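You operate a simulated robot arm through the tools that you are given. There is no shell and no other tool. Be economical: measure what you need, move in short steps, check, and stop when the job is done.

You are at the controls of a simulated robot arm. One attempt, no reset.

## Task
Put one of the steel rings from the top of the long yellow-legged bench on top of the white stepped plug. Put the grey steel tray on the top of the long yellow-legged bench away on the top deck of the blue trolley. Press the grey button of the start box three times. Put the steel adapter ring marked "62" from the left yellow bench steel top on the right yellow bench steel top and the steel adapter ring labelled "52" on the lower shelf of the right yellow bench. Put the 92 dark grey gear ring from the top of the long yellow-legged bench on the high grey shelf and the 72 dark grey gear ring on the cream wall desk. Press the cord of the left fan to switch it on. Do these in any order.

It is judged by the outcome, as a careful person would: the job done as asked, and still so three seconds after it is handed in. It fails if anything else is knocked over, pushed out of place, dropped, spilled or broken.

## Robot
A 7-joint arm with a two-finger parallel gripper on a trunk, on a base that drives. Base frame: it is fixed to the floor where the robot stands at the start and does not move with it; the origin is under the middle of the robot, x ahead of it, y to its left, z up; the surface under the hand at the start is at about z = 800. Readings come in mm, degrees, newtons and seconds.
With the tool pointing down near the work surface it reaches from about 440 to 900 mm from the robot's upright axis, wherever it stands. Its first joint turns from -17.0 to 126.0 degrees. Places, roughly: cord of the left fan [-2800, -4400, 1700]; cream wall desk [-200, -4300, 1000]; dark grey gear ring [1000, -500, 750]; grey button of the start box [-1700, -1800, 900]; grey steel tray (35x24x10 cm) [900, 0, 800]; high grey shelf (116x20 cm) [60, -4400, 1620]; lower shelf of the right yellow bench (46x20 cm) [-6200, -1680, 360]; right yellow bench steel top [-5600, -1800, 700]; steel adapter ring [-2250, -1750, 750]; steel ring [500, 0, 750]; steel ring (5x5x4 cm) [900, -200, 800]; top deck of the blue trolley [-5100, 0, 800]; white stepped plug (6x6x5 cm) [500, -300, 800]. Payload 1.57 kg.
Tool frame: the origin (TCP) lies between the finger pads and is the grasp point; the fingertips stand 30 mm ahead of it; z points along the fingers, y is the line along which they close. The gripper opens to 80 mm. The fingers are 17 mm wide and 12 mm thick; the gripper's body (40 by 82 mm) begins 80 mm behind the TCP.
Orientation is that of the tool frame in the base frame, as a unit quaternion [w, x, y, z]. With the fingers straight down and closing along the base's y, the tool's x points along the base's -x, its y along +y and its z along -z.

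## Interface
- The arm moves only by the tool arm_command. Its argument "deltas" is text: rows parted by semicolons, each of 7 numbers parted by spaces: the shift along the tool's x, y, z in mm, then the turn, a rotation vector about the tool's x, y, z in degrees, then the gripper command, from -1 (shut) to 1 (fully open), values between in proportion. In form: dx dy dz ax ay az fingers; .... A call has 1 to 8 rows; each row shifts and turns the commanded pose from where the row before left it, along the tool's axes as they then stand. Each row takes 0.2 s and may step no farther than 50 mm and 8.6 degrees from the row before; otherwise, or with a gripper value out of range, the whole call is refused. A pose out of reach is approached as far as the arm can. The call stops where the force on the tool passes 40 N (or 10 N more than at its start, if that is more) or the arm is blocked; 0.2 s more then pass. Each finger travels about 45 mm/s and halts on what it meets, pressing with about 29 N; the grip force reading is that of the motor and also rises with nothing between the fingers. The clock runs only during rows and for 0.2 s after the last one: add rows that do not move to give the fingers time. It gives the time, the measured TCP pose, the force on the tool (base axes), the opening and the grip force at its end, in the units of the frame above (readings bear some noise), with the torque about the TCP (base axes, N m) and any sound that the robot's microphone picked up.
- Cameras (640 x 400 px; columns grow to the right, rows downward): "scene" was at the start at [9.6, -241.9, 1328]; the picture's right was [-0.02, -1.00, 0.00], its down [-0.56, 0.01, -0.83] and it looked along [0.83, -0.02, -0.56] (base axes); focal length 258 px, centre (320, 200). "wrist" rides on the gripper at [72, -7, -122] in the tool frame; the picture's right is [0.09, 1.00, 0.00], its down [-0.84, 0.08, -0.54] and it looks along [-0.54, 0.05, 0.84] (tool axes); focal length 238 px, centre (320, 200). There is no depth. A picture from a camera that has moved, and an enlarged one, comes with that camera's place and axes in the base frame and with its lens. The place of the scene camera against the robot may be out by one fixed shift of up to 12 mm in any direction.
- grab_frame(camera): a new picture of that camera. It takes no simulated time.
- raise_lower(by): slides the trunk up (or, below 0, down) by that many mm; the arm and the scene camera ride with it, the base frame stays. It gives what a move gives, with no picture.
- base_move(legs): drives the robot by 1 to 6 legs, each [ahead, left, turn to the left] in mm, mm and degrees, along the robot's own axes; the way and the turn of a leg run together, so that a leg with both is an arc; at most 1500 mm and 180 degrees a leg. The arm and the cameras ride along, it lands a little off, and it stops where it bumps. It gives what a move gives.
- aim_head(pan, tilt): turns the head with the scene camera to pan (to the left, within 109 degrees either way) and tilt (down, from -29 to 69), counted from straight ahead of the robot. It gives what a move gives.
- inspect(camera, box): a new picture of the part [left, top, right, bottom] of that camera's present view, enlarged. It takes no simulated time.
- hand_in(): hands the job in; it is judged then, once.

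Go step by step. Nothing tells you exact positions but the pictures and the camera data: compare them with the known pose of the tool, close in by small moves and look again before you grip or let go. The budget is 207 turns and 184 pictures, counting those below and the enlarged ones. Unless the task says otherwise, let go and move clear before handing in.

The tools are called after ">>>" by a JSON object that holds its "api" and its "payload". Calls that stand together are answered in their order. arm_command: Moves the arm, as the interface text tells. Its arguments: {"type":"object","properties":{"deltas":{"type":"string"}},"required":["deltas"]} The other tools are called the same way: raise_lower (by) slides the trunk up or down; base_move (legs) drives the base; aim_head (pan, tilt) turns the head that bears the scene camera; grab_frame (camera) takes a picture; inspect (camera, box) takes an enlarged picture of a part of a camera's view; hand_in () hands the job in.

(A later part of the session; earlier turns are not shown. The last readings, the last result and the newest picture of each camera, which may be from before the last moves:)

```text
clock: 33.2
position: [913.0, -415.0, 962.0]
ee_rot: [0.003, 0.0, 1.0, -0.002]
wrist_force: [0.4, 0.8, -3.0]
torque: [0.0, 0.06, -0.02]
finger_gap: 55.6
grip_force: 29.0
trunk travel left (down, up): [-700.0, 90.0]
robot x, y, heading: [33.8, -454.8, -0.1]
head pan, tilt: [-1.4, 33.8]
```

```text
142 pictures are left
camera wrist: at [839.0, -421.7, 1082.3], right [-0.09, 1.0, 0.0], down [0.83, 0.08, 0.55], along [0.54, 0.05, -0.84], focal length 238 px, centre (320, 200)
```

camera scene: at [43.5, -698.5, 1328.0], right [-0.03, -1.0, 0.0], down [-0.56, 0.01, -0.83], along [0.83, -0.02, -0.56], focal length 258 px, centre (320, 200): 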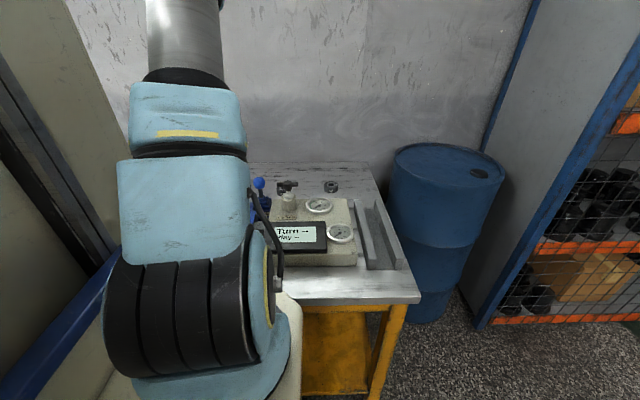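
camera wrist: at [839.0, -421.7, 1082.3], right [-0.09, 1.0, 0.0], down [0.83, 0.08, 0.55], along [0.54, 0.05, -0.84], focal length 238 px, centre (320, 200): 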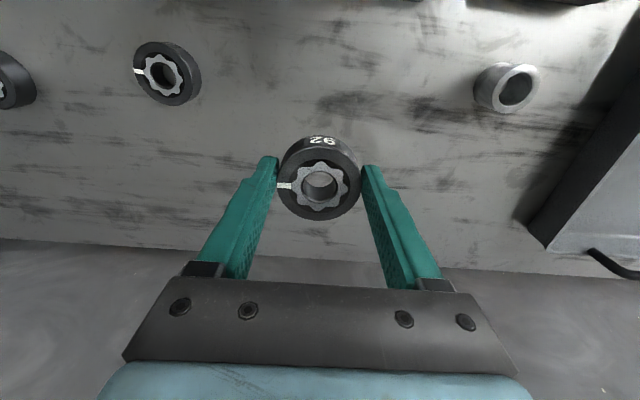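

92 held firmly. Raise, retract, back away from the bench and look around to the right.

>>> {"api": "arm_command", "payload": {"deltas": "0 0 -30 0 0 0 -1;0 0 -35 0 0 0 -1;0 0 -35 0 0 0 -1;30 0 0 0 0 0 -1;40 0 0 0 0 0 -1;40 0 0 0 0 0 -1;40 0 0 0 0 0 -1;40 0 0 0 0 0 -1"}}

>>> {"api": "arm_command", "payload": {"deltas": "40 0 0 0 0 0 -1;40 0 0 0 0 0 -1;40 0 0 0 0 0 -1;30 0 0 0 0 0 -1;0 0 0 0 0 0 -1"}}

>>> {"api": "base_move", "payload": {"legs": [[-400, 0, 0]]}}

>>> {"api": "aim_head", "payload": {"pan": -90, "tilt": 15}}

>>> {"api": "grab_frame", "payload": {"camera": "scene"}}

```text
clock: 35.0
position: [725.7, -415.0, 1058.4]
ee_rot: [0.003, 0.0, 1.0, -0.001]
wrist_force: [-0.1, 0.0, -4.8]
torque: [-0.03, 0.06, -0.02]
finger_gap: 55.5
grip_force: 29.3
trunk travel left (down, up): [-700.0, 90.0]
robot x, y, heading: [36.0, -456.2, 0.2]
head pan, tilt: [-1.4, 33.8]
```

```text
clock: 36.2
position: [574.7, -416.7, 1060.1]
ee_rot: [0.002, 0.001, 1.0, -0.002]
wrist_force: [0.2, 0.9, -2.9]
torque: [-0.05, 0.04, -0.02]
finger_gap: 55.7
grip_force: 29.1
trunk travel left (down, up): [-700.0, 90.0]
robot x, y, heading: [37.3, -458.0, -0.0]
head pan, tilt: [-1.4, 33.8]
```

```text
clock: 38.7
position: [172.5, -420.0, 1060.3]
ee_rot: [0.003, 0.008, 1.0, -0.002]
wrist_force: [-0.5, -0.4, -2.6]
torque: [0.01, 0.02, 0.02]
finger_gap: 55.5
grip_force: 29.1
trunk travel left (down, up): [-700.0, 90.0]
robot x, y, heading: [-370.4, -451.1, -0.7]
head pan, tilt: [-1.4, 33.8]
```

```text
clock: 40.3
position: [173.1, -421.3, 1058.9]
ee_rot: [0.002, 0.008, 1.0, -0.002]
wrist_force: [0.0, -0.4, -3.9]
torque: [0.02, 0.02, -0.01]
finger_gap: 55.5
grip_force: 28.9
trunk travel left (down, up): [-700.0, 90.0]
robot x, y, heading: [-369.4, -451.8, -1.0]
head pan, tilt: [-90.0, 15.0]
```

```text
141 pictures are left
camera scene: at [-451.6, -785.6, 1358.2], right [-1.0, 0.01, 0.0], down [0.0, 0.26, -0.97], along [-0.01, -0.97, -0.26], focal length 258 px, centre (320, 200)
```

scene: 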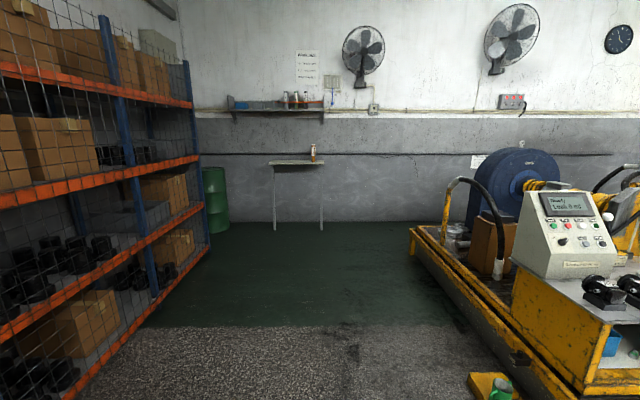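

The far wall shows the cream desk, high shelf and two fans. Zoom in on them.

>>> {"api": "inspect", "payload": {"camera": "scene", "box": [210, 70, 350, 240]}}

>>> {"api": "inspect", "payload": {"camera": "scene", "box": [330, 10, 430, 130]}}

```text
2.35 times, centred on (280, 155) of scene
camera zoom: at [-451.6, -785.6, 1358.2], right [-1.0, 0.01, 0.0], down [0.0, 0.26, -0.97], along [-0.01, -0.97, -0.26], focal length 608 px, centre (414, 306)
```

zoom: 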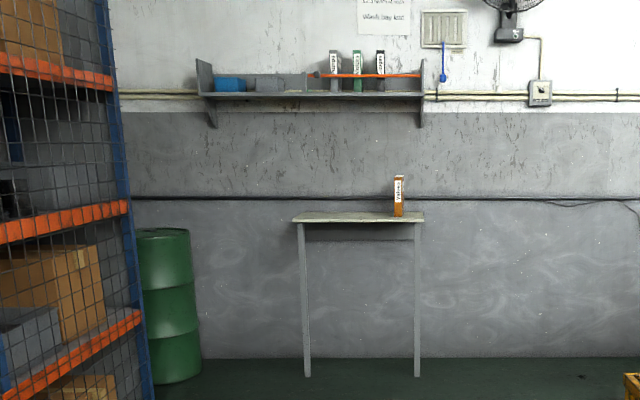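

```text
3.33 times, centred on (380, 70) of scene
camera zoom: at [-451.6, -785.6, 1358.2], right [-1.0, 0.01, 0.0], down [0.0, 0.26, -0.97], along [-0.01, -0.97, -0.26], focal length 861 px, centre (120, 633)
```

zoom: 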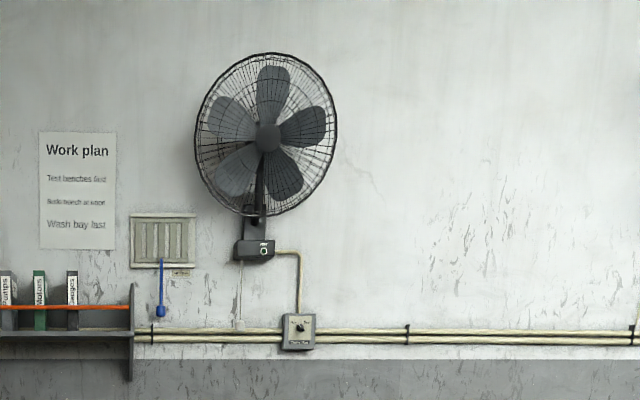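

The far lane is clear. Turn right and drive toward the shelf with the ring held.

>>> {"api": "base_move", "payload": {"legs": [[0, 0, -89], [1450, 170, 0], [1350, 170, 0]]}}

>>> {"api": "aim_head", "payload": {"pan": 0, "tilt": 0}}

>>> {"api": "grab_frame", "payload": {"camera": "scene"}}

>>> {"api": "grab_frame", "payload": {"camera": "wrist"}}

```text
clock: 57.9
position: [41.6, -3815.4, 1059.4]
ee_rot: [0.0, 0.704, 0.71, -0.003]
wrist_force: [0.1, 0.5, -3.3]
torque: [0.01, -0.03, 0.0]
finger_gap: 55.6
grip_force: 29.2
trunk travel left (down, up): [-700.0, 90.0]
robot x, y, heading: [-3.6, -3273.9, -89.5]
head pan, tilt: [-90.0, 15.0]
```

```text
clock: 59.5
position: [41.9, -3815.7, 1059.5]
ee_rot: [0.0, 0.705, 0.71, -0.004]
wrist_force: [-0.1, -1.0, -3.4]
torque: [0.03, 0.02, 0.01]
finger_gap: 56.1
grip_force: 29.2
trunk travel left (down, up): [-700.0, 90.0]
robot x, y, heading: [-3.9, -3271.9, -89.4]
head pan, tilt: [0.0, 0.0]
```

```text
138 pictures are left
camera scene: at [-233.3, -3297.6, 1382.3], right [-1.0, -0.01, 0.0], down [0.0, 0.0, -1.0], along [0.01, -1.0, 0.0], focal length 258 px, centre (320, 200)
```

scene: 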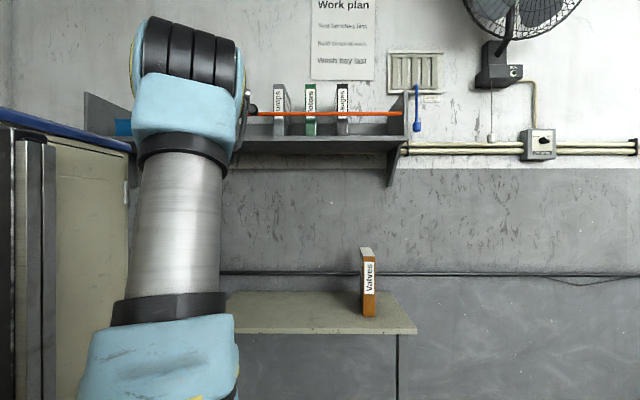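

```text
137 pictures are left
camera wrist: at [33.9, -3743.2, 1180.2], right [0.99, 0.1, 0.0], down [0.09, -0.83, 0.55], along [0.05, -0.54, -0.84], focal length 238 px, centre (320, 200)
```

wrist: 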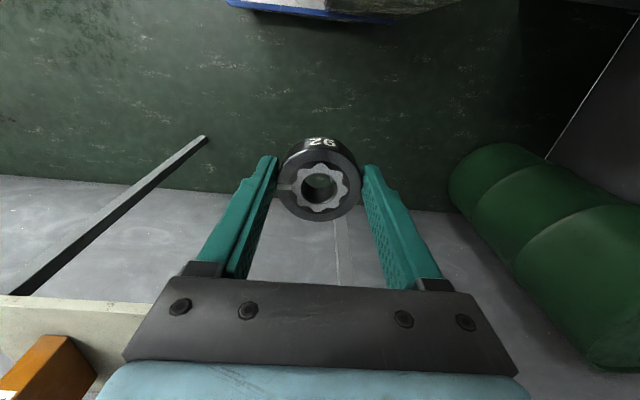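

Desk is ahead at z≈980, shelf top near z≈1620. Raise the trunk and hand to get above shelf level, staying back from the wall.

>>> {"api": "raise_lower", "payload": {"by": 90}}

>>> {"api": "arm_command", "payload": {"deltas": "0 0 -40 0 0 0 -1;0 0 -45 0 0 0 -1;0 0 -45 0 0 0 -1;0 0 -45 0 0 0 -1;0 0 -45 0 0 0 -1;0 0 -45 0 0 0 -1;0 0 -45 0 0 0 -1;0 0 -40 0 0 0 -1"}}

>>> {"api": "arm_command", "payload": {"deltas": "0 0 -40 0 0 0 -1;0 0 -45 0 0 0 -1;0 0 -45 0 0 0 -1;0 0 -45 0 0 0 -1;0 0 -40 0 0 0 -1"}}

>>> {"api": "grab_frame", "payload": {"camera": "wrist"}}

>>> {"api": "grab_frame", "payload": {"camera": "scene"}}

```text
clock: 60.8
position: [42.3, -3815.5, 1149.9]
ee_rot: [0.001, 0.704, 0.71, -0.003]
wrist_force: [-0.4, 0.5, -3.5]
torque: [0.01, 0.0, -0.02]
finger_gap: 55.4
grip_force: 29.4
trunk travel left (down, up): [-790.0, 0.0]
robot x, y, heading: [-3.8, -3273.5, -89.4]
head pan, tilt: [0.0, 0.0]
```

```text
clock: 62.5
position: [45.0, -3813.5, 1502.6]
ee_rot: [0.001, 0.704, 0.71, -0.002]
wrist_force: [0.3, -0.8, -4.1]
torque: [0.01, 0.01, 0.02]
finger_gap: 55.2
grip_force: 28.8
trunk travel left (down, up): [-790.0, 0.0]
robot x, y, heading: [-5.2, -3272.9, -89.5]
head pan, tilt: [0.0, 0.0]
```

```text
clock: 63.8
position: [33.2, -3792.2, 1574.6]
ee_rot: [0.003, 0.704, 0.71, -0.004]
wrist_force: [-0.1, -1.0, -3.8]
torque: [0.07, 0.04, 0.0]
finger_gap: 55.8
grip_force: 29.4
out of reach, approached as far as the arm can: row 2, 3, 4, 5
trunk travel left (down, up): [-790.0, 0.0]
robot x, y, heading: [-2.0, -3275.4, -89.3]
head pan, tilt: [0.0, 0.0]
```

```text
136 pictures are left
camera wrist: at [24.8, -3719.8, 1694.8], right [0.99, 0.1, 0.0], down [0.09, -0.83, 0.55], along [0.05, -0.55, -0.84], focal length 238 px, centre (320, 200)
```

wrist: 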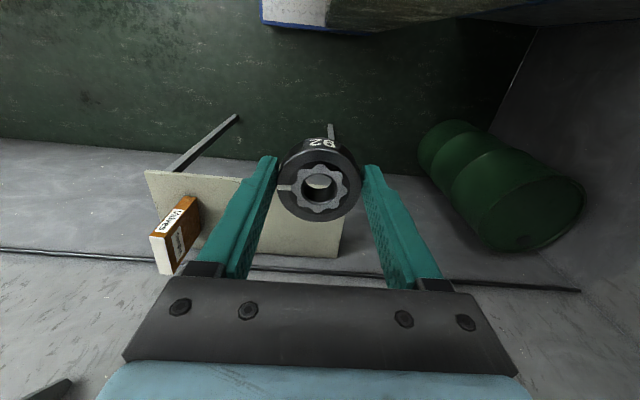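

```text
135 pictures are left
camera scene: at [-233.1, -3298.0, 1472.4], right [-1.0, -0.01, 0.0], down [0.0, 0.0, -1.0], along [0.01, -1.0, 0.0], focal length 258 px, centre (320, 200)
```

scene: 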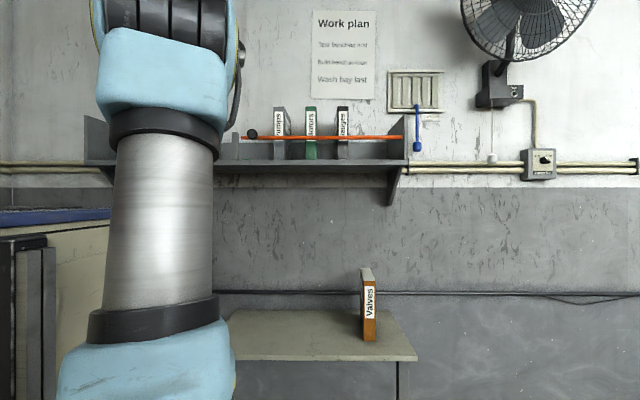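

Tool-down reach stops at z≈1574, so I need a pitched tool for the shelf. I'll test how high the hand gets when pitched 45° forward.

>>> {"api": "arm_command", "payload": {"deltas": "0 0 45 0 0 0 -1;0 0 45 0 0 0 -1;0 0 45 0 0 0 -1;0 0 45 0 0 0 -1;0 0 45 0 -8.5 0 -1;0 0 30 0 -8.5 0 -1;0 0 0 0 -8.5 0 -1;0 0 0 0 -8.5 0 -1"}}

>>> {"api": "arm_command", "payload": {"deltas": "0 0 0 0 -8.5 0 -1;-32 0 -32 0 0 0 -1;-32 0 -32 0 0 0 -1;-32 0 -32 0 0 0 -1;-32 0 -32 0 0 0 -1;-32 0 -32 0 0 0 -1;0 0 0 0 0 0 -1"}}

>>> {"api": "grab_frame", "payload": {"camera": "wrist"}}

```text
clock: 65.5
position: [30.7, -3798.4, 1319.6]
ee_rot: [0.21, 0.672, 0.679, -0.209]
wrist_force: [-8.0, 2.9, 1.0]
torque: [0.52, -0.63, 1.19]
finger_gap: 55.7
grip_force: 29.0
trunk travel left (down, up): [-790.0, 0.0]
robot x, y, heading: [-2.4, -3273.4, -89.4]
head pan, tilt: [0.0, 0.0]
```

```text
clock: 65.9
position: [29.5, -3812.9, 1336.2]
ee_rot: [0.251, 0.663, 0.661, -0.245]
wrist_force: [-0.4, -0.2, -3.5]
torque: [0.07, -0.01, 0.01]
finger_gap: 55.0
grip_force: 29.3
trunk travel left (down, up): [-790.0, 0.0]
robot x, y, heading: [-4.8, -3277.0, -89.3]
head pan, tilt: [0.0, 0.0]
stopped in row 1: the force on the tool passed its limit at 68 N (the readings are from after the stop); the commanded pose is now the measured one
```

```text
134 pictures are left
camera wrist: at [22.2, -3678.9, 1379.3], right [1.0, 0.07, -0.05], down [0.07, -0.27, 0.96], along [0.05, -0.96, -0.28], focal length 238 px, centre (320, 200)
```

wrist: 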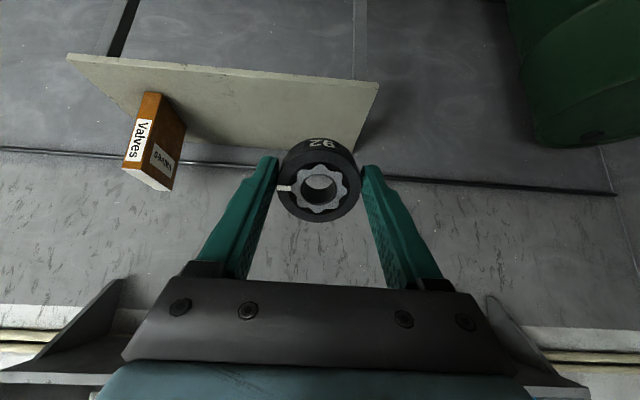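

>>> {"api": "arm_command", "payload": {"deltas": "-23 0 -26 0 0 0 -1;-25 0 -28 0 0 0 -1;-25 0 -28 0 0 0 -1;-25 0 -28 0 0 0 -1;-25 0 -28 0 0 0 -1;-25 0 -28 0 0 0 -1;-25 0 -28 0 0 0 -1;-25 0 -28 0 0 0 -1"}}

>>> {"api": "arm_command", "payload": {"deltas": "-15 0 -17 0 0 0 -1;-15 0 -17 0 0 0 -1;-15 0 -17 0 0 0 -1;0 0 0 0 0 0 -1"}}

>>> {"api": "grab_frame", "payload": {"camera": "wrist"}}

```text
clock: 67.7
position: [28.7, -3814.3, 1631.4]
ee_rot: [0.248, 0.662, 0.664, -0.245]
wrist_force: [0.0, 0.8, -3.1]
torque: [0.1, -0.02, 0.0]
finger_gap: 55.6
grip_force: 28.4
trunk travel left (down, up): [-790.0, 0.0]
robot x, y, heading: [-3.4, -3276.2, -89.5]
head pan, tilt: [0.0, 0.0]
```

```text
clock: 68.7
position: [28.9, -3815.3, 1698.2]
ee_rot: [0.248, 0.662, 0.663, -0.244]
wrist_force: [0.4, -0.7, -3.2]
torque: [0.07, 0.02, -0.01]
finger_gap: 55.4
grip_force: 29.0
trunk travel left (down, up): [-790.0, 0.0]
robot x, y, heading: [-2.3, -3272.0, -89.3]
head pan, tilt: [0.0, 0.0]
```

```text
133 pictures are left
camera wrist: at [19.9, -3681.0, 1742.9], right [1.0, 0.07, -0.06], down [0.07, -0.28, 0.96], along [0.05, -0.96, -0.28], focal length 238 px, centre (320, 200)
```

wrist: 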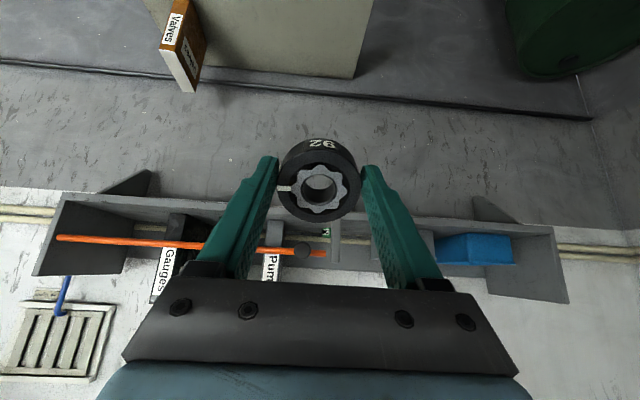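

At 41° pitch the hand reaches z≈1700. There is a free gap on the shelf at x≈95–250 between divider and grey box. Shift to x≈174 and drive closer.

>>> {"api": "arm_command", "payload": {"deltas": "0 20 0 0 0 0 -1;0 36 0 0 0 0 -1;0 36 0 0 0 0 -1;0 36 0 0 0 0 -1;0 17 0 0 0 0 -1;0 0 0 0 0 0 -1"}}

>>> {"api": "base_move", "payload": {"legs": [[280, 0, 0]]}}

>>> {"api": "grab_frame", "payload": {"camera": "wrist"}}

```text
clock: 70.1
position: [166.1, -3812.2, 1688.5]
ee_rot: [0.25, 0.662, 0.663, -0.244]
wrist_force: [1.0, 0.0, -4.0]
torque: [0.07, -0.01, 0.01]
finger_gap: 55.5
grip_force: 29.5
out of reach, approached as far as the arm can: row 5
trunk travel left (down, up): [-790.0, 0.0]
robot x, y, heading: [-2.6, -3274.0, -89.4]
head pan, tilt: [0.0, 0.0]
```

```text
clock: 72.0
position: [166.6, -4089.2, 1688.5]
ee_rot: [0.249, 0.664, 0.662, -0.246]
wrist_force: [0.0, -0.1, -3.3]
torque: [0.11, 0.01, 0.0]
finger_gap: 55.5
grip_force: 29.4
trunk travel left (down, up): [-790.0, 0.0]
robot x, y, heading: [-2.0, -3553.0, -89.8]
head pan, tilt: [0.0, 0.0]
```

```text
132 pictures are left
camera wrist: at [158.0, -3954.6, 1732.6], right [1.0, 0.07, -0.05], down [0.07, -0.28, 0.96], along [0.05, -0.96, -0.28], focal length 238 px, centre (320, 200)
```

wrist: 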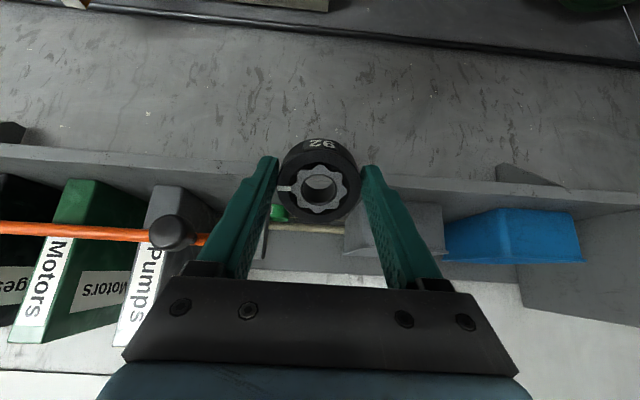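

>>> {"api": "inspect", "payload": {"camera": "wrist", "box": [190, 130, 480, 300]}}

```text
2.21 times, centred on (335, 215) of wrist
camera zoom: at [158.0, -3954.6, 1732.6], right [1.0, 0.07, -0.05], down [0.07, -0.28, 0.96], along [0.05, -0.96, -0.28], focal length 526 px, centre (287, 167)
```

zoom: 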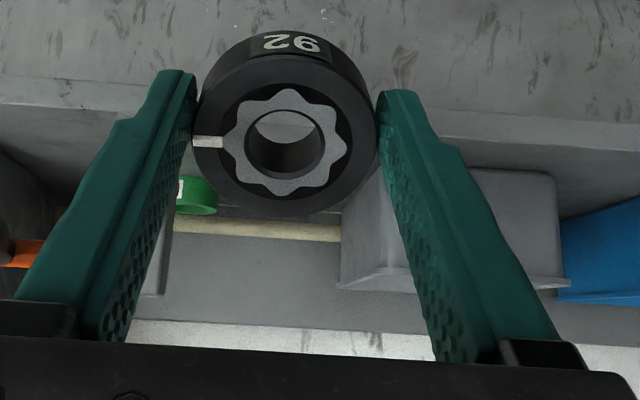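

I'll aim for x≈152 in the gap. Drive 130 mm forward, then check.

>>> {"api": "base_move", "payload": {"legs": [[130, -12, 0]]}}

>>> {"api": "grab_frame", "payload": {"camera": "wrist"}}

>>> {"api": "aim_head", "payload": {"pan": 0, "tilt": 5}}

>>> {"api": "grab_frame", "payload": {"camera": "scene"}}

```text
clock: 73.4
position: [155.3, -4224.3, 1689.5]
ee_rot: [0.249, 0.663, 0.662, -0.245]
wrist_force: [0.5, -0.1, -3.4]
torque: [0.05, -0.02, -0.02]
finger_gap: 55.6
grip_force: 28.7
trunk travel left (down, up): [-790.0, 0.0]
robot x, y, heading: [-12.7, -3685.8, -89.5]
head pan, tilt: [0.0, 0.0]
```

```text
130 pictures are left
camera wrist: at [146.9, -4090.9, 1732.6], right [1.0, 0.07, -0.05], down [0.07, -0.28, 0.96], along [0.05, -0.96, -0.28], focal length 238 px, centre (320, 200)
```

wrist: 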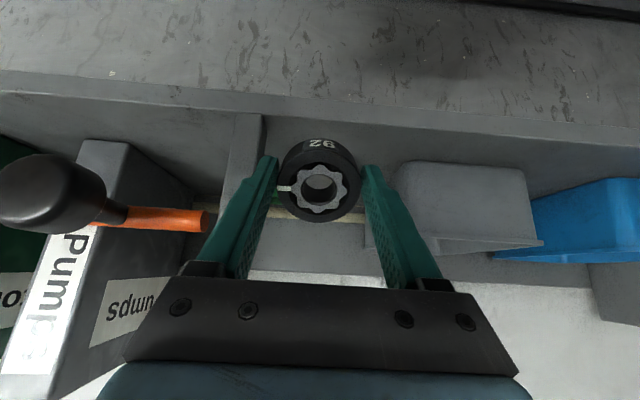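

```text
clock: 74.0
position: [154.3, -4225.9, 1687.8]
ee_rot: [0.248, 0.663, 0.662, -0.246]
wrist_force: [0.4, -0.5, -2.7]
torque: [0.08, -0.05, -0.02]
finger_gap: 55.6
grip_force: 29.2
trunk travel left (down, up): [-790.0, 0.0]
robot x, y, heading: [-15.0, -3687.2, -89.7]
head pan, tilt: [0.0, 5.0]
```

```text
129 pictures are left
camera scene: at [-242.4, -3710.9, 1464.4], right [-1.0, -0.01, 0.0], down [0.0, 0.09, -1.0], along [0.01, -1.0, -0.09], focal length 258 px, centre (320, 200)
```

scene: 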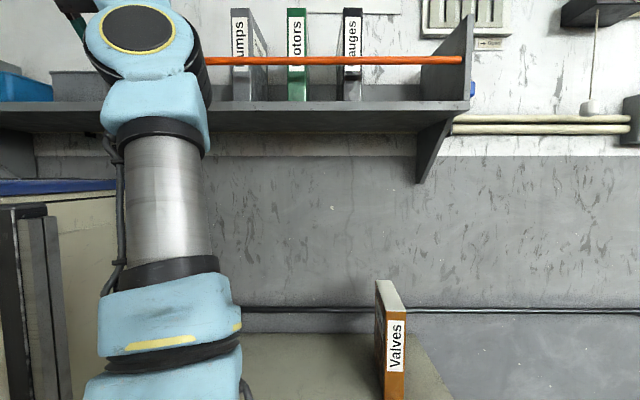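

Shelf front edge at y≈-4242; box from x≈237. Move forward 50 mm and down toward the surface.

>>> {"api": "arm_command", "payload": {"deltas": "-19 1 16 0 0 0 -1;-19 1 16 0 0 0 -1;8 0 9 0 0 0 -1;6 0 7 0 0 0 -1;0 0 0 0 0 0 -1"}}

>>> {"api": "grab_frame", "payload": {"camera": "wrist"}}

```text
clock: 75.2
position: [152.4, -4271.4, 1659.2]
ee_rot: [0.251, 0.663, 0.661, -0.246]
wrist_force: [22.1, 0.3, 16.5]
torque: [-0.01, 0.49, -0.25]
finger_gap: 55.4
grip_force: 29.0
out of reach, approached as far as the arm can: row 1, 2
trunk travel left (down, up): [-790.0, 0.0]
robot x, y, heading: [-15.8, -3690.2, -89.6]
head pan, tilt: [0.0, 5.0]
```

```text
128 pictures are left
camera wrist: at [143.6, -4136.9, 1702.5], right [1.0, 0.07, -0.05], down [0.07, -0.27, 0.96], along [0.05, -0.96, -0.28], focal length 238 px, centre (320, 200)
```

wrist: 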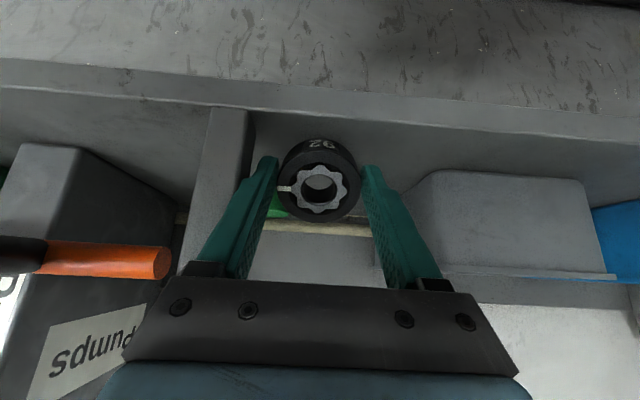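

The left finger touches the divider. Lift 12 mm, shift 18 mm to +x, then check.

>>> {"api": "arm_command", "payload": {"deltas": "-8 0 -9 0 0 0 -1;0 9 0 0 0 0 -1;0 9 0 0 0 0 -1;0 0 0 0 0 0 -1"}}

>>> {"api": "grab_frame", "payload": {"camera": "wrist"}}

```text
clock: 76.2
position: [164.2, -4270.2, 1667.2]
ee_rot: [0.249, 0.663, 0.662, -0.245]
wrist_force: [0.2, -0.6, -2.9]
torque: [0.06, 0.01, -0.01]
finger_gap: 55.7
grip_force: 29.2
out of reach, approached as far as the arm can: row 3
trunk travel left (down, up): [-790.0, 0.0]
robot x, y, heading: [-17.6, -3686.7, -89.6]
head pan, tilt: [0.0, 5.0]
```

```text
127 pictures are left
camera wrist: at [156.7, -4137.1, 1710.4], right [1.0, 0.07, -0.05], down [0.07, -0.28, 0.96], along [0.05, -0.96, -0.28], focal length 238 px, centre (320, 200)
```

wrist: 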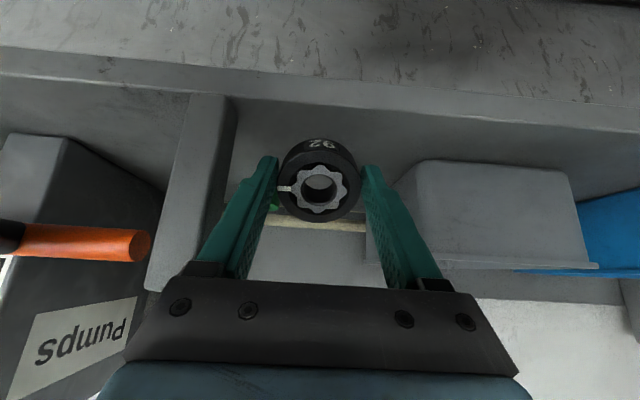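

>>> {"api": "arm_command", "payload": {"deltas": "-6 0 5 0 0 0 -1;-6 0 5 0 0 0 -1;2 0 2.3 0 0 0 -1;2 0 2.3 0 0 0 -1;2 0 2.3 0 0 0 -1;2 0 2.3 0 0 0 -1;0 0 0 0 0 0 -1"}}

>>> {"api": "grab_frame", "payload": {"camera": "wrist"}}

```text
clock: 77.8
position: [160.3, -4282.3, 1654.1]
ee_rot: [0.25, 0.663, 0.661, -0.245]
wrist_force: [6.3, 4.4, 18.3]
torque: [0.01, -0.13, 0.01]
finger_gap: 52.7
grip_force: 29.0
out of reach, approached as far as the arm can: row 1, 2
trunk travel left (down, up): [-790.0, 0.0]
robot x, y, heading: [-10.8, -3689.3, -89.5]
head pan, tilt: [0.0, 5.0]
```

```text
126 pictures are left
camera wrist: at [152.6, -4149.3, 1697.5], right [1.0, 0.07, -0.05], down [0.07, -0.28, 0.96], along [0.05, -0.96, -0.28], focal length 238 px, centre (320, 200)
```

wrist: 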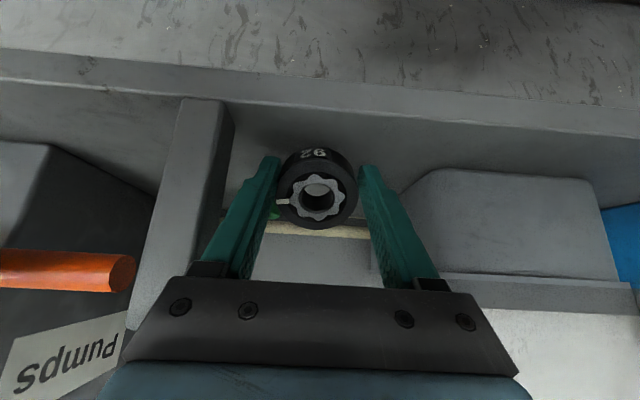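

The ring touches the shelf and is pivoting. Press down a bit more in small steps.

>>> {"api": "arm_command", "payload": {"deltas": "1.3 0 1.5 0 0 0 -1;1.3 0 1.5 0 0 0 -1;1.3 0 1.5 0 0 0 -1;0 0 0 0 0 0 -1"}}

>>> {"api": "inspect", "payload": {"camera": "wrist", "box": [220, 90, 440, 260]}}

```text
clock: 78.8
position: [158.8, -4282.4, 1648.9]
ee_rot: [0.251, 0.663, 0.662, -0.246]
wrist_force: [8.8, 2.9, 27.5]
torque: [-0.22, 0.45, 0.12]
finger_gap: 51.2
grip_force: 28.8
trunk travel left (down, up): [-790.0, 0.0]
robot x, y, heading: [-15.4, -3688.5, -89.6]
head pan, tilt: [0.0, 5.0]
```

```text
2.35 times, centred on (330, 175) of wrist
camera zoom: at [151.5, -4149.6, 1691.7], right [1.0, 0.07, -0.05], down [0.07, -0.27, 0.96], along [0.05, -0.96, -0.28], focal length 561 px, centre (296, 259)
```

zoom: 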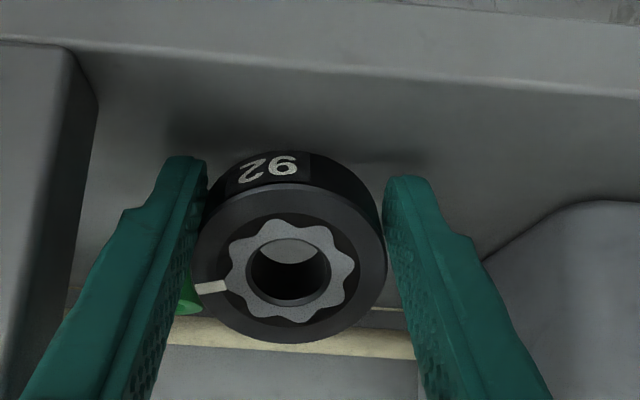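

The ring is sliding rather than pivoting. I'll lift 5 mm, carry it 20 mm deeper using the base, then set its edge down and release slowly so it settles flat.

>>> {"api": "arm_command", "payload": {"deltas": "-3.5 3 -4 0 0 0 -1;0 4 0 0 0 0 -1;0 0 0 0 0 0 -1"}}

>>> {"api": "base_move", "payload": {"legs": [[22, 0, 0]]}}

>>> {"api": "grab_frame", "payload": {"camera": "wrist"}}

```text
clock: 79.6
position: [166.3, -4285.0, 1652.9]
ee_rot: [0.248, 0.663, 0.663, -0.244]
wrist_force: [0.3, -0.8, -4.3]
torque: [0.08, -0.04, -0.02]
finger_gap: 51.4
grip_force: 28.9
trunk travel left (down, up): [-790.0, 0.0]
robot x, y, heading: [-11.8, -3688.9, -89.7]
head pan, tilt: [0.0, 5.0]
```

```text
clock: 80.4
position: [166.3, -4308.3, 1653.4]
ee_rot: [0.249, 0.663, 0.662, -0.245]
wrist_force: [0.1, 1.0, -3.2]
torque: [0.09, -0.03, -0.02]
finger_gap: 51.5
grip_force: 29.5
trunk travel left (down, up): [-790.0, 0.0]
robot x, y, heading: [-9.9, -3706.1, -89.8]
head pan, tilt: [0.0, 5.0]
```

```text
124 pictures are left
camera wrist: at [158.5, -4172.8, 1696.9], right [1.0, 0.07, -0.05], down [0.07, -0.28, 0.96], along [0.05, -0.96, -0.28], focal length 238 px, centre (320, 200)
```

wrist: 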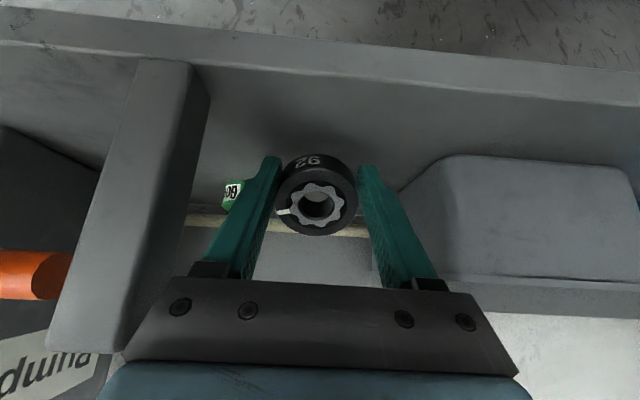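

>>> {"api": "arm_command", "payload": {"deltas": "1.3 0 1.5 0 0 0 -1;1.3 0 1.5 0 0 0 -1;1.3 0 1.5 0 0 0 -1;0 0 0 0 0 0 -1"}}

>>> {"api": "arm_command", "payload": {"deltas": "0 0 0 0 0 0 0.35;0 0 0 0 0 0 0.42;0 0 0 0 0 0 0.5;0 0 0 0 0 0 0.6;0 0 0 0 0 0 0.6"}}

>>> {"api": "grab_frame", "payload": {"camera": "wrist"}}

```text
clock: 81.4
position: [165.6, -4308.1, 1647.5]
ee_rot: [0.252, 0.662, 0.661, -0.246]
wrist_force: [5.3, -4.2, 21.0]
torque: [-0.38, 0.5, 0.35]
finger_gap: 51.5
grip_force: 28.9
trunk travel left (down, up): [-790.0, 0.0]
robot x, y, heading: [-12.8, -3707.1, -89.6]
head pan, tilt: [0.0, 5.0]
```

```text
clock: 82.3
position: [167.3, -4306.4, 1649.0]
ee_rot: [0.254, 0.662, 0.661, -0.247]
wrist_force: [5.4, -0.8, 10.4]
torque: [-0.18, 0.19, 0.23]
finger_gap: 58.4
grip_force: 0.0
trunk travel left (down, up): [-790.0, 0.0]
robot x, y, heading: [-14.3, -3710.7, -89.8]
head pan, tilt: [0.0, 5.0]
stopped in row 4: the force on the tool passed its limit at 41 N (the readings are from after the stop); the commanded pose is now the measured one
```

```text
123 pictures are left
camera wrist: at [158.0, -4172.5, 1691.1], right [1.0, 0.07, -0.05], down [0.07, -0.27, 0.96], along [0.06, -0.96, -0.27], focal length 238 px, centre (320, 200)
```

wrist: 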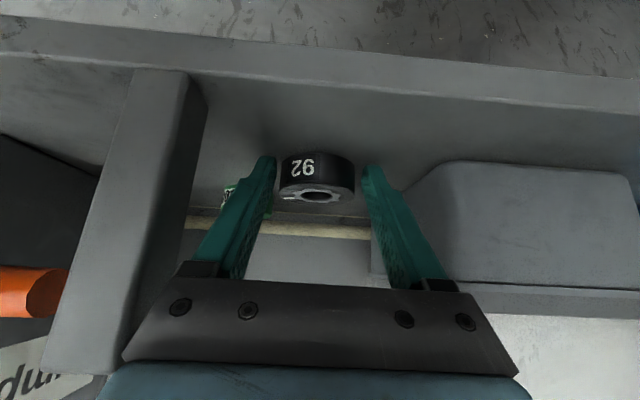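

The gear ring now lies flat on the shelf. Raise 3 mm, open slightly more and withdraw along the tool axis.

>>> {"api": "arm_command", "payload": {"deltas": "-2 1 -2.5 0 0 0 0.46;0 2 0 0 0 0 0.55;0 0 0 0 0 0 0.55;0 0 -10 0 0 0 0.55;0 0 -15 0 0 0 0.55;0 0 -20 0 0 0 0.55"}}

>>> {"api": "grab_frame", "payload": {"camera": "wrist"}}

```text
clock: 83.7
position: [160.0, -4276.6, 1676.6]
ee_rot: [0.252, 0.664, 0.66, -0.246]
wrist_force: [-0.4, -0.3, 0.1]
torque: [-0.03, 0.06, 0.01]
finger_gap: 62.2
grip_force: 0.0
out of reach, approached as far as the arm can: row 6
trunk travel left (down, up): [-790.0, 0.0]
robot x, y, heading: [-10.6, -3710.9, -89.6]
head pan, tilt: [0.0, 5.0]
```

```text
122 pictures are left
camera wrist: at [153.0, -4141.7, 1719.9], right [1.0, 0.07, -0.05], down [0.07, -0.27, 0.96], along [0.05, -0.96, -0.28], focal length 238 px, centre (320, 200)
```

wrist: 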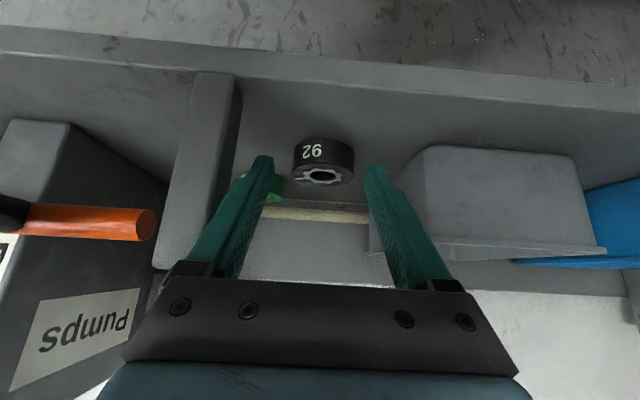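

The 92 ring rests on the shelf. Back away and look along the wall to the right for the fans.

>>> {"api": "base_move", "payload": {"legs": [[-450, 0, 0]]}}

>>> {"api": "aim_head", "payload": {"pan": -62, "tilt": 0}}

>>> {"api": "grab_frame", "payload": {"camera": "scene"}}

```text
clock: 86.4
position: [161.3, -3829.8, 1676.8]
ee_rot: [0.253, 0.66, 0.664, -0.244]
wrist_force: [0.3, 0.8, -0.6]
torque: [0.0, -0.01, 0.03]
finger_gap: 61.9
grip_force: 0.0
trunk travel left (down, up): [-790.0, 0.0]
robot x, y, heading: [-16.2, -3263.9, -89.2]
head pan, tilt: [0.0, 5.0]
```

```text
clock: 87.7
position: [160.8, -3829.2, 1677.3]
ee_rot: [0.253, 0.66, 0.664, -0.244]
wrist_force: [0.2, -0.4, 0.0]
torque: [0.02, -0.01, 0.01]
finger_gap: 62.1
grip_force: 0.1
trunk travel left (down, up): [-790.0, 0.0]
robot x, y, heading: [-15.2, -3265.2, -89.4]
head pan, tilt: [-62.0, 0.0]
```

```text
121 pictures are left
camera scene: at [-326.4, -3240.6, 1472.3], right [-0.48, 0.88, 0.0], down [0.0, 0.0, -1.0], along [-0.88, -0.48, 0.0], focal length 258 px, centre (320, 200)
```

scene: 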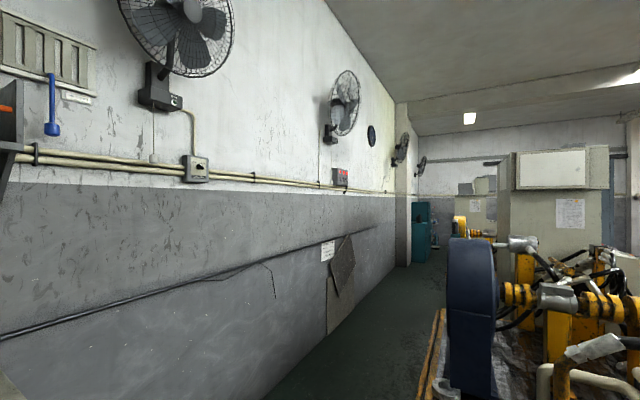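

>>> {"api": "inspect", "payload": {"camera": "scene", "box": [300, 60, 440, 220]}}

>>> {"api": "inspect", "payload": {"camera": "scene", "box": [110, 0, 270, 190]}}

```text
2.50 times, centred on (370, 140) of scene
camera zoom: at [-326.4, -3240.6, 1472.3], right [-0.48, 0.88, 0.0], down [0.0, 0.0, -1.0], along [-0.88, -0.48, 0.0], focal length 646 px, centre (195, 350)
```

zoom: 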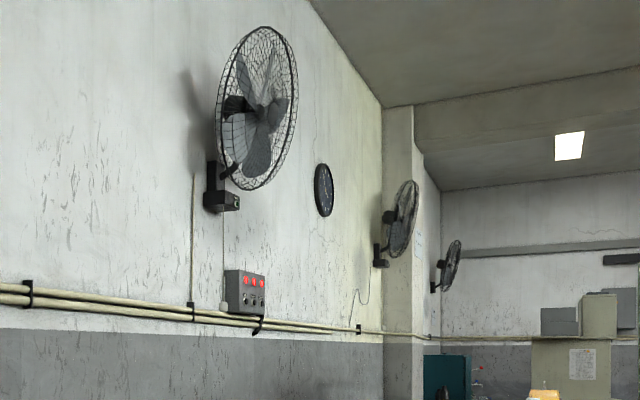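

```text
2.11 times, centred on (190, 95) of scene
camera zoom: at [-326.4, -3240.6, 1472.3], right [-0.48, 0.88, 0.0], down [0.0, 0.0, -1.0], along [-0.88, -0.48, 0.0], focal length 544 px, centre (594, 421)
```

zoom: 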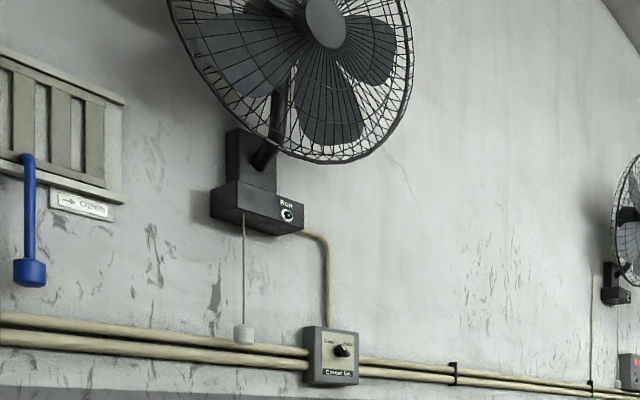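

The rough position (x≈-2800) matches the second fan's cord; the first fan is near x≈-980. Fan 2 it is. I'll turn right and travel along the corridor beside the wall.

>>> {"api": "base_move", "payload": {"legs": [[0, 0, -90.5], [900, 390, 0], [500, 260, 0]]}}

>>> {"api": "aim_head", "payload": {"pan": 0, "tilt": 20}}

>>> {"api": "grab_frame", "payload": {"camera": "scene"}}

```text
clock: 98.3
position: [-1696.2, -3912.1, 1678.0]
ee_rot: [-0.007, 0.935, -0.033, -0.353]
wrist_force: [-0.6, -0.8, -0.1]
torque: [0.0, -0.03, -0.02]
finger_gap: 61.9
grip_force: 0.1
trunk travel left (down, up): [-790.0, 0.0]
robot x, y, heading: [-1120.9, -3774.7, 176.7]
head pan, tilt: [-62.0, 0.0]
stopped in leg 3: the robot was blocked; the commanded pose is now the measured one
```

```text
clock: 99.7
position: [-1698.3, -3912.0, 1676.9]
ee_rot: [-0.006, 0.935, -0.032, -0.353]
wrist_force: [0.1, 0.0, -0.4]
torque: [0.01, 0.0, 0.01]
finger_gap: 62.2
grip_force: 0.1
trunk travel left (down, up): [-790.0, 0.0]
robot x, y, heading: [-1122.5, -3776.5, 176.8]
head pan, tilt: [0.0, 20.0]
```

```text
118 pictures are left
camera scene: at [-1119.6, -3554.6, 1440.1], right [0.06, 1.0, 0.0], down [0.34, -0.02, -0.94], along [-0.94, 0.06, -0.34], focal length 258 px, centre (320, 200)
```

scene: 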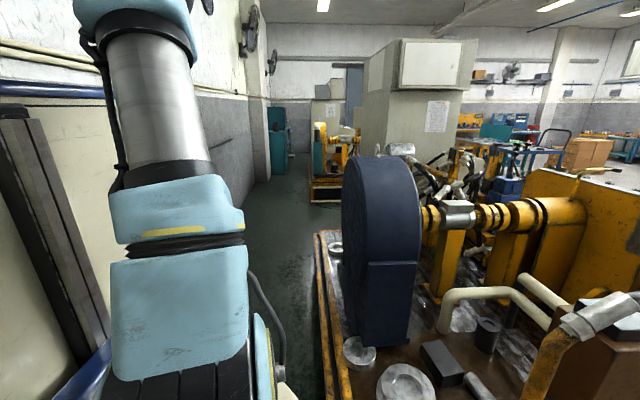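

>>> {"api": "aim_head", "payload": {"pan": -10, "tilt": 62}}

>>> {"api": "grab_frame", "payload": {"camera": "scene"}}

```text
clock: 100.7
position: [-1696.9, -3911.6, 1678.6]
ee_rot: [-0.006, 0.935, -0.032, -0.353]
wrist_force: [0.3, 0.8, 0.2]
torque: [0.02, 0.01, 0.02]
finger_gap: 61.8
grip_force: 0.1
trunk travel left (down, up): [-790.0, 0.0]
robot x, y, heading: [-1120.3, -3773.9, 176.5]
head pan, tilt: [-10.0, 62.0]
```

```text
117 pictures are left
camera scene: at [-1089.2, -3545.3, 1379.7], right [0.23, 0.97, 0.0], down [0.86, -0.21, -0.47], along [-0.46, 0.11, -0.88], focal length 258 px, centre (320, 200)
```

scene: 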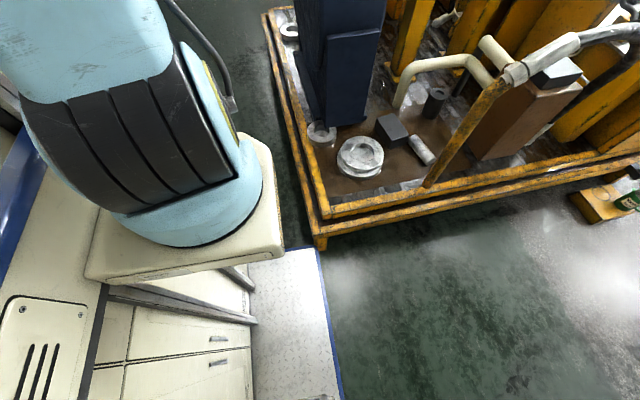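

The base's right-front corner met the machine's corner. Back off, shift left, straighten, then go along the corridor.

>>> {"api": "base_move", "payload": {"legs": [[-60, 0, 3.4], [0, 175, 0], [850, 0, 0], [300, 0, 0]]}}

>>> {"api": "aim_head", "payload": {"pan": 50, "tilt": 0}}

>>> {"api": "grab_frame", "payload": {"camera": "scene"}}

```text
clock: 108.5
position: [-2765.6, -4095.9, 1677.9]
ee_rot: [-0.001, 0.936, -0.015, -0.353]
wrist_force: [-0.1, 0.0, -0.7]
torque: [0.02, 0.04, -0.01]
finger_gap: 62.2
grip_force: 0.0
trunk travel left (down, up): [-790.0, 0.0]
robot x, y, heading: [-2196.2, -3937.8, 178.6]
head pan, tilt: [-10.0, 62.0]
```

```text
clock: 109.8
position: [-2764.6, -4097.1, 1677.6]
ee_rot: [-0.001, 0.935, -0.015, -0.353]
wrist_force: [-0.1, 0.0, 0.3]
torque: [0.0, 0.01, -0.01]
finger_gap: 62.1
grip_force: 0.0
trunk travel left (down, up): [-790.0, 0.0]
robot x, y, heading: [-2193.3, -3938.4, 178.6]
head pan, tilt: [50.0, 0.0]
```

```text
116 pictures are left
camera scene: at [-2168.2, -3789.5, 1472.3], right [-0.75, 0.66, 0.0], down [0.0, 0.0, -1.0], along [-0.66, -0.75, 0.0], focal length 258 px, centre (320, 200)
```

scene: 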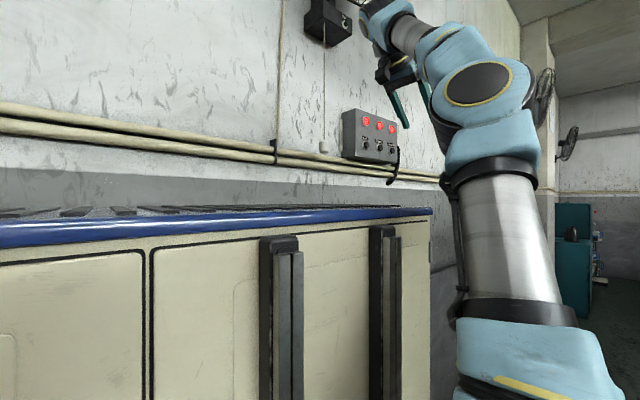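

The cord's bob is near (-2737,-4420,1646), just right of it a red-button box to avoid. Yaw the tool 90° left in place so it faces the wall.

>>> {"api": "arm_command", "payload": {"deltas": "0 0 0 -5.58 0 -6.42 0.5;0 0 0 -5.58 0 -6.42 0.5;0 0 0 -5.58 0 -6.42 0.5;0 0 0 -5.58 0 -6.42 0.5;0 0 0 -5.58 0 -6.42 0.5;0 0 0 -5.58 0 -6.42 0.5"}}

>>> {"api": "arm_command", "payload": {"deltas": "0 0 0 -5.58 0 -6.42 0.5;0 0 0 -5.58 0 -6.42 0.5;0 0 0 -5.58 0 -6.42 0.5;0 0 0 -5.58 0 -6.42 0.5;0 0 0 -1.7 0 -2 0.5;0 0 0 0 0 0 0.5"}}

>>> {"api": "grab_frame", "payload": {"camera": "wrist"}}

```text
clock: 111.2
position: [-2766.1, -4097.3, 1677.6]
ee_rot: [0.15, 0.849, 0.391, -0.323]
wrist_force: [0.2, 0.2, 0.8]
torque: [0.02, 0.02, 0.01]
finger_gap: 59.7
grip_force: 0.1
trunk travel left (down, up): [-790.0, 0.0]
robot x, y, heading: [-2193.4, -3938.9, 178.3]
head pan, tilt: [50.0, 0.0]
```

```text
clock: 112.6
position: [-2765.1, -4097.5, 1677.7]
ee_rot: [0.24, 0.683, 0.638, -0.262]
wrist_force: [-0.5, 0.1, -0.3]
torque: [0.0, 0.02, -0.03]
finger_gap: 60.2
grip_force: 0.0
trunk travel left (down, up): [-790.0, 0.0]
robot x, y, heading: [-2193.9, -3945.5, 178.6]
head pan, tilt: [50.0, 0.0]
```

```text
115 pictures are left
camera wrist: at [-2764.0, -3962.8, 1720.0], right [1.0, 0.0, -0.07], down [0.06, -0.27, 0.96], along [-0.02, -0.96, -0.27], focal length 238 px, centre (320, 200)
```

wrist: 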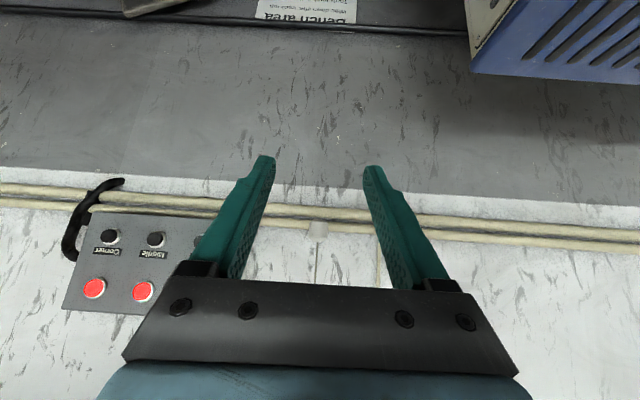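

Bob around (-2775,-4420,1652). Pitch the tool further toward horizontal and approach partly.

>>> {"api": "arm_command", "payload": {"deltas": "0 0 0 0 -8.5 0 1;0 0 0 0 -8.5 0 1;0 0 0 0 -8.5 0 1;0 0 0 0 -8.5 0 1;-12 0 45 0 0 0 1;-12 0 45 0 0 0 1;-12 0 45 0 0 0 1;0 0 0 0 0 0 1"}}

>>> {"api": "grab_frame", "payload": {"camera": "wrist"}}

>>> {"api": "grab_frame", "payload": {"camera": "scene"}}

```text
clock: 114.4
position: [-2774.6, -4235.3, 1679.7]
ee_rot: [0.415, 0.578, 0.539, -0.45]
wrist_force: [0.0, 0.3, 1.0]
torque: [0.01, 0.0, 0.02]
finger_gap: 79.9
grip_force: 0.0
trunk travel left (down, up): [-790.0, 0.0]
robot x, y, heading: [-2193.7, -3940.3, 178.6]
head pan, tilt: [50.0, 0.0]
```

```text
114 pictures are left
camera wrist: at [-2774.3, -4099.5, 1638.4], right [0.99, -0.05, -0.1], down [0.11, 0.31, 0.94], along [-0.02, -0.95, 0.31], focal length 238 px, centre (320, 200)
```

wrist: 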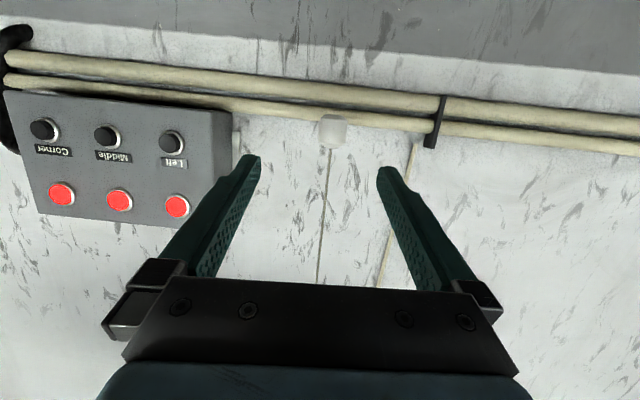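

```text
113 pictures are left
camera scene: at [-2168.2, -3789.7, 1472.3], right [-0.75, 0.66, 0.0], down [0.0, 0.0, -1.0], along [-0.66, -0.75, 0.0], focal length 258 px, centre (320, 200)
```

scene: 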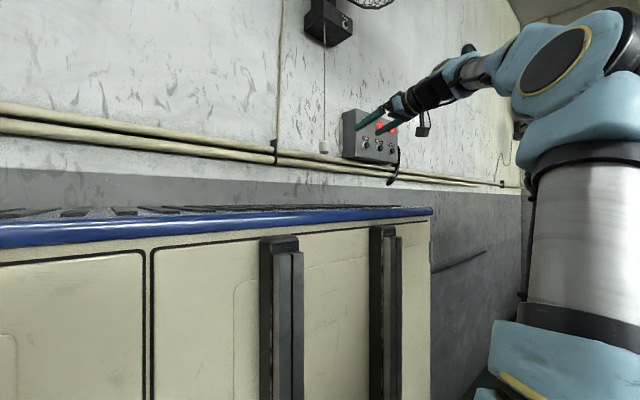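

The control box labels "Left / Middle / Corner", confirming this is the left fan of that group. The bob is at about (-2774,-4446,1648). Approach.

>>> {"api": "arm_command", "payload": {"deltas": "-4.6 0 45 0 0 0 1;-4.6 0 45 0 0 0 1;-4.6 0 45 0 0 0 1;0 0 0 0 0 0 1"}}

>>> {"api": "grab_frame", "payload": {"camera": "wrist"}}

```text
clock: 115.4
position: [-2783.6, -4368.8, 1657.8]
ee_rot: [0.415, 0.576, 0.545, -0.446]
wrist_force: [0.0, -0.7, -0.7]
torque: [-0.03, 0.0, 0.06]
finger_gap: 79.8
grip_force: 0.1
out of reach, approached as far as the arm can: row 3
trunk travel left (down, up): [-790.0, 0.0]
robot x, y, heading: [-2193.6, -3939.3, 178.3]
head pan, tilt: [50.0, 0.0]
```

```text
112 pictures are left
camera wrist: at [-2783.0, -4232.8, 1617.8], right [0.99, -0.04, -0.1], down [0.1, 0.3, 0.95], along [-0.01, -0.95, 0.31], focal length 238 px, centre (320, 200)
```

wrist: 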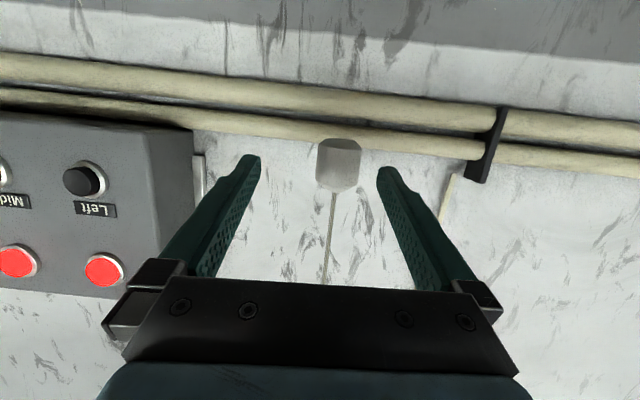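

>>> {"api": "arm_command", "payload": {"deltas": "0 40 0 0 0 0 1;0 45 0 0 0 0 1;0 45 0 0 0 0 1;0 0 0 0 0 0 1"}}

>>> {"api": "base_move", "payload": {"legs": [[125, 0, 0]]}}

>>> {"api": "grab_frame", "payload": {"camera": "wrist"}}

```text
clock: 116.4
position: [-2648.2, -4377.8, 1653.5]
ee_rot: [0.416, 0.577, 0.54, -0.45]
wrist_force: [0.0, -0.3, -0.4]
torque: [0.02, -0.02, 0.0]
finger_gap: 80.0
grip_force: 0.1
trunk travel left (down, up): [-790.0, 0.0]
robot x, y, heading: [-2192.5, -3937.9, 178.7]
head pan, tilt: [50.0, 0.0]
```

```text
clock: 117.7
position: [-2776.0, -4375.2, 1653.8]
ee_rot: [0.416, 0.577, 0.539, -0.451]
wrist_force: [0.7, 0.1, 0.5]
torque: [0.01, -0.02, -0.02]
finger_gap: 80.1
grip_force: 0.1
trunk travel left (down, up): [-790.0, 0.0]
robot x, y, heading: [-2324.3, -3938.6, 178.7]
head pan, tilt: [50.0, 0.0]
```

```text
111 pictures are left
camera wrist: at [-2774.0, -4238.5, 1613.0], right [0.99, -0.05, -0.1], down [0.1, 0.31, 0.94], along [-0.01, -0.95, 0.31], focal length 238 px, centre (320, 200)
```

wrist: 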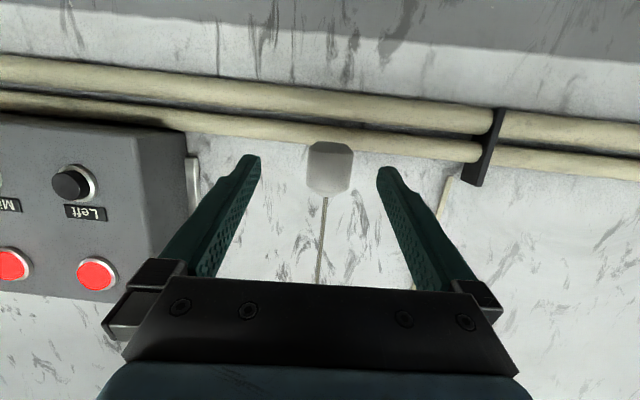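

>>> {"api": "arm_command", "payload": {"deltas": "-4 2 18 0 0 0 1;-4 2 18 0 0 0 1;-3 1 16 0 0 0 1;0 0 0 0 0 0 1"}}

>>> {"api": "grab_frame", "payload": {"camera": "wrist"}}

```text
clock: 118.7
position: [-2771.9, -4425.9, 1647.6]
ee_rot: [0.416, 0.576, 0.544, -0.447]
wrist_force: [0.6, 0.7, 0.0]
torque: [0.02, 0.01, -0.01]
finger_gap: 80.1
grip_force: 0.0
out of reach, approached as far as the arm can: row 3
trunk travel left (down, up): [-790.0, 0.0]
robot x, y, heading: [-2320.8, -3938.9, 178.8]
head pan, tilt: [50.0, 0.0]
```

```text
110 pictures are left
camera wrist: at [-2771.7, -4289.7, 1608.3], right [0.99, -0.04, -0.1], down [0.1, 0.3, 0.95], along [-0.01, -0.95, 0.31], focal length 238 px, centre (320, 200)
```

wrist: 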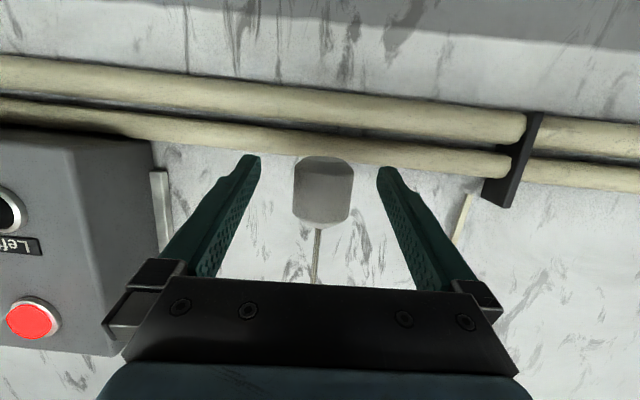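

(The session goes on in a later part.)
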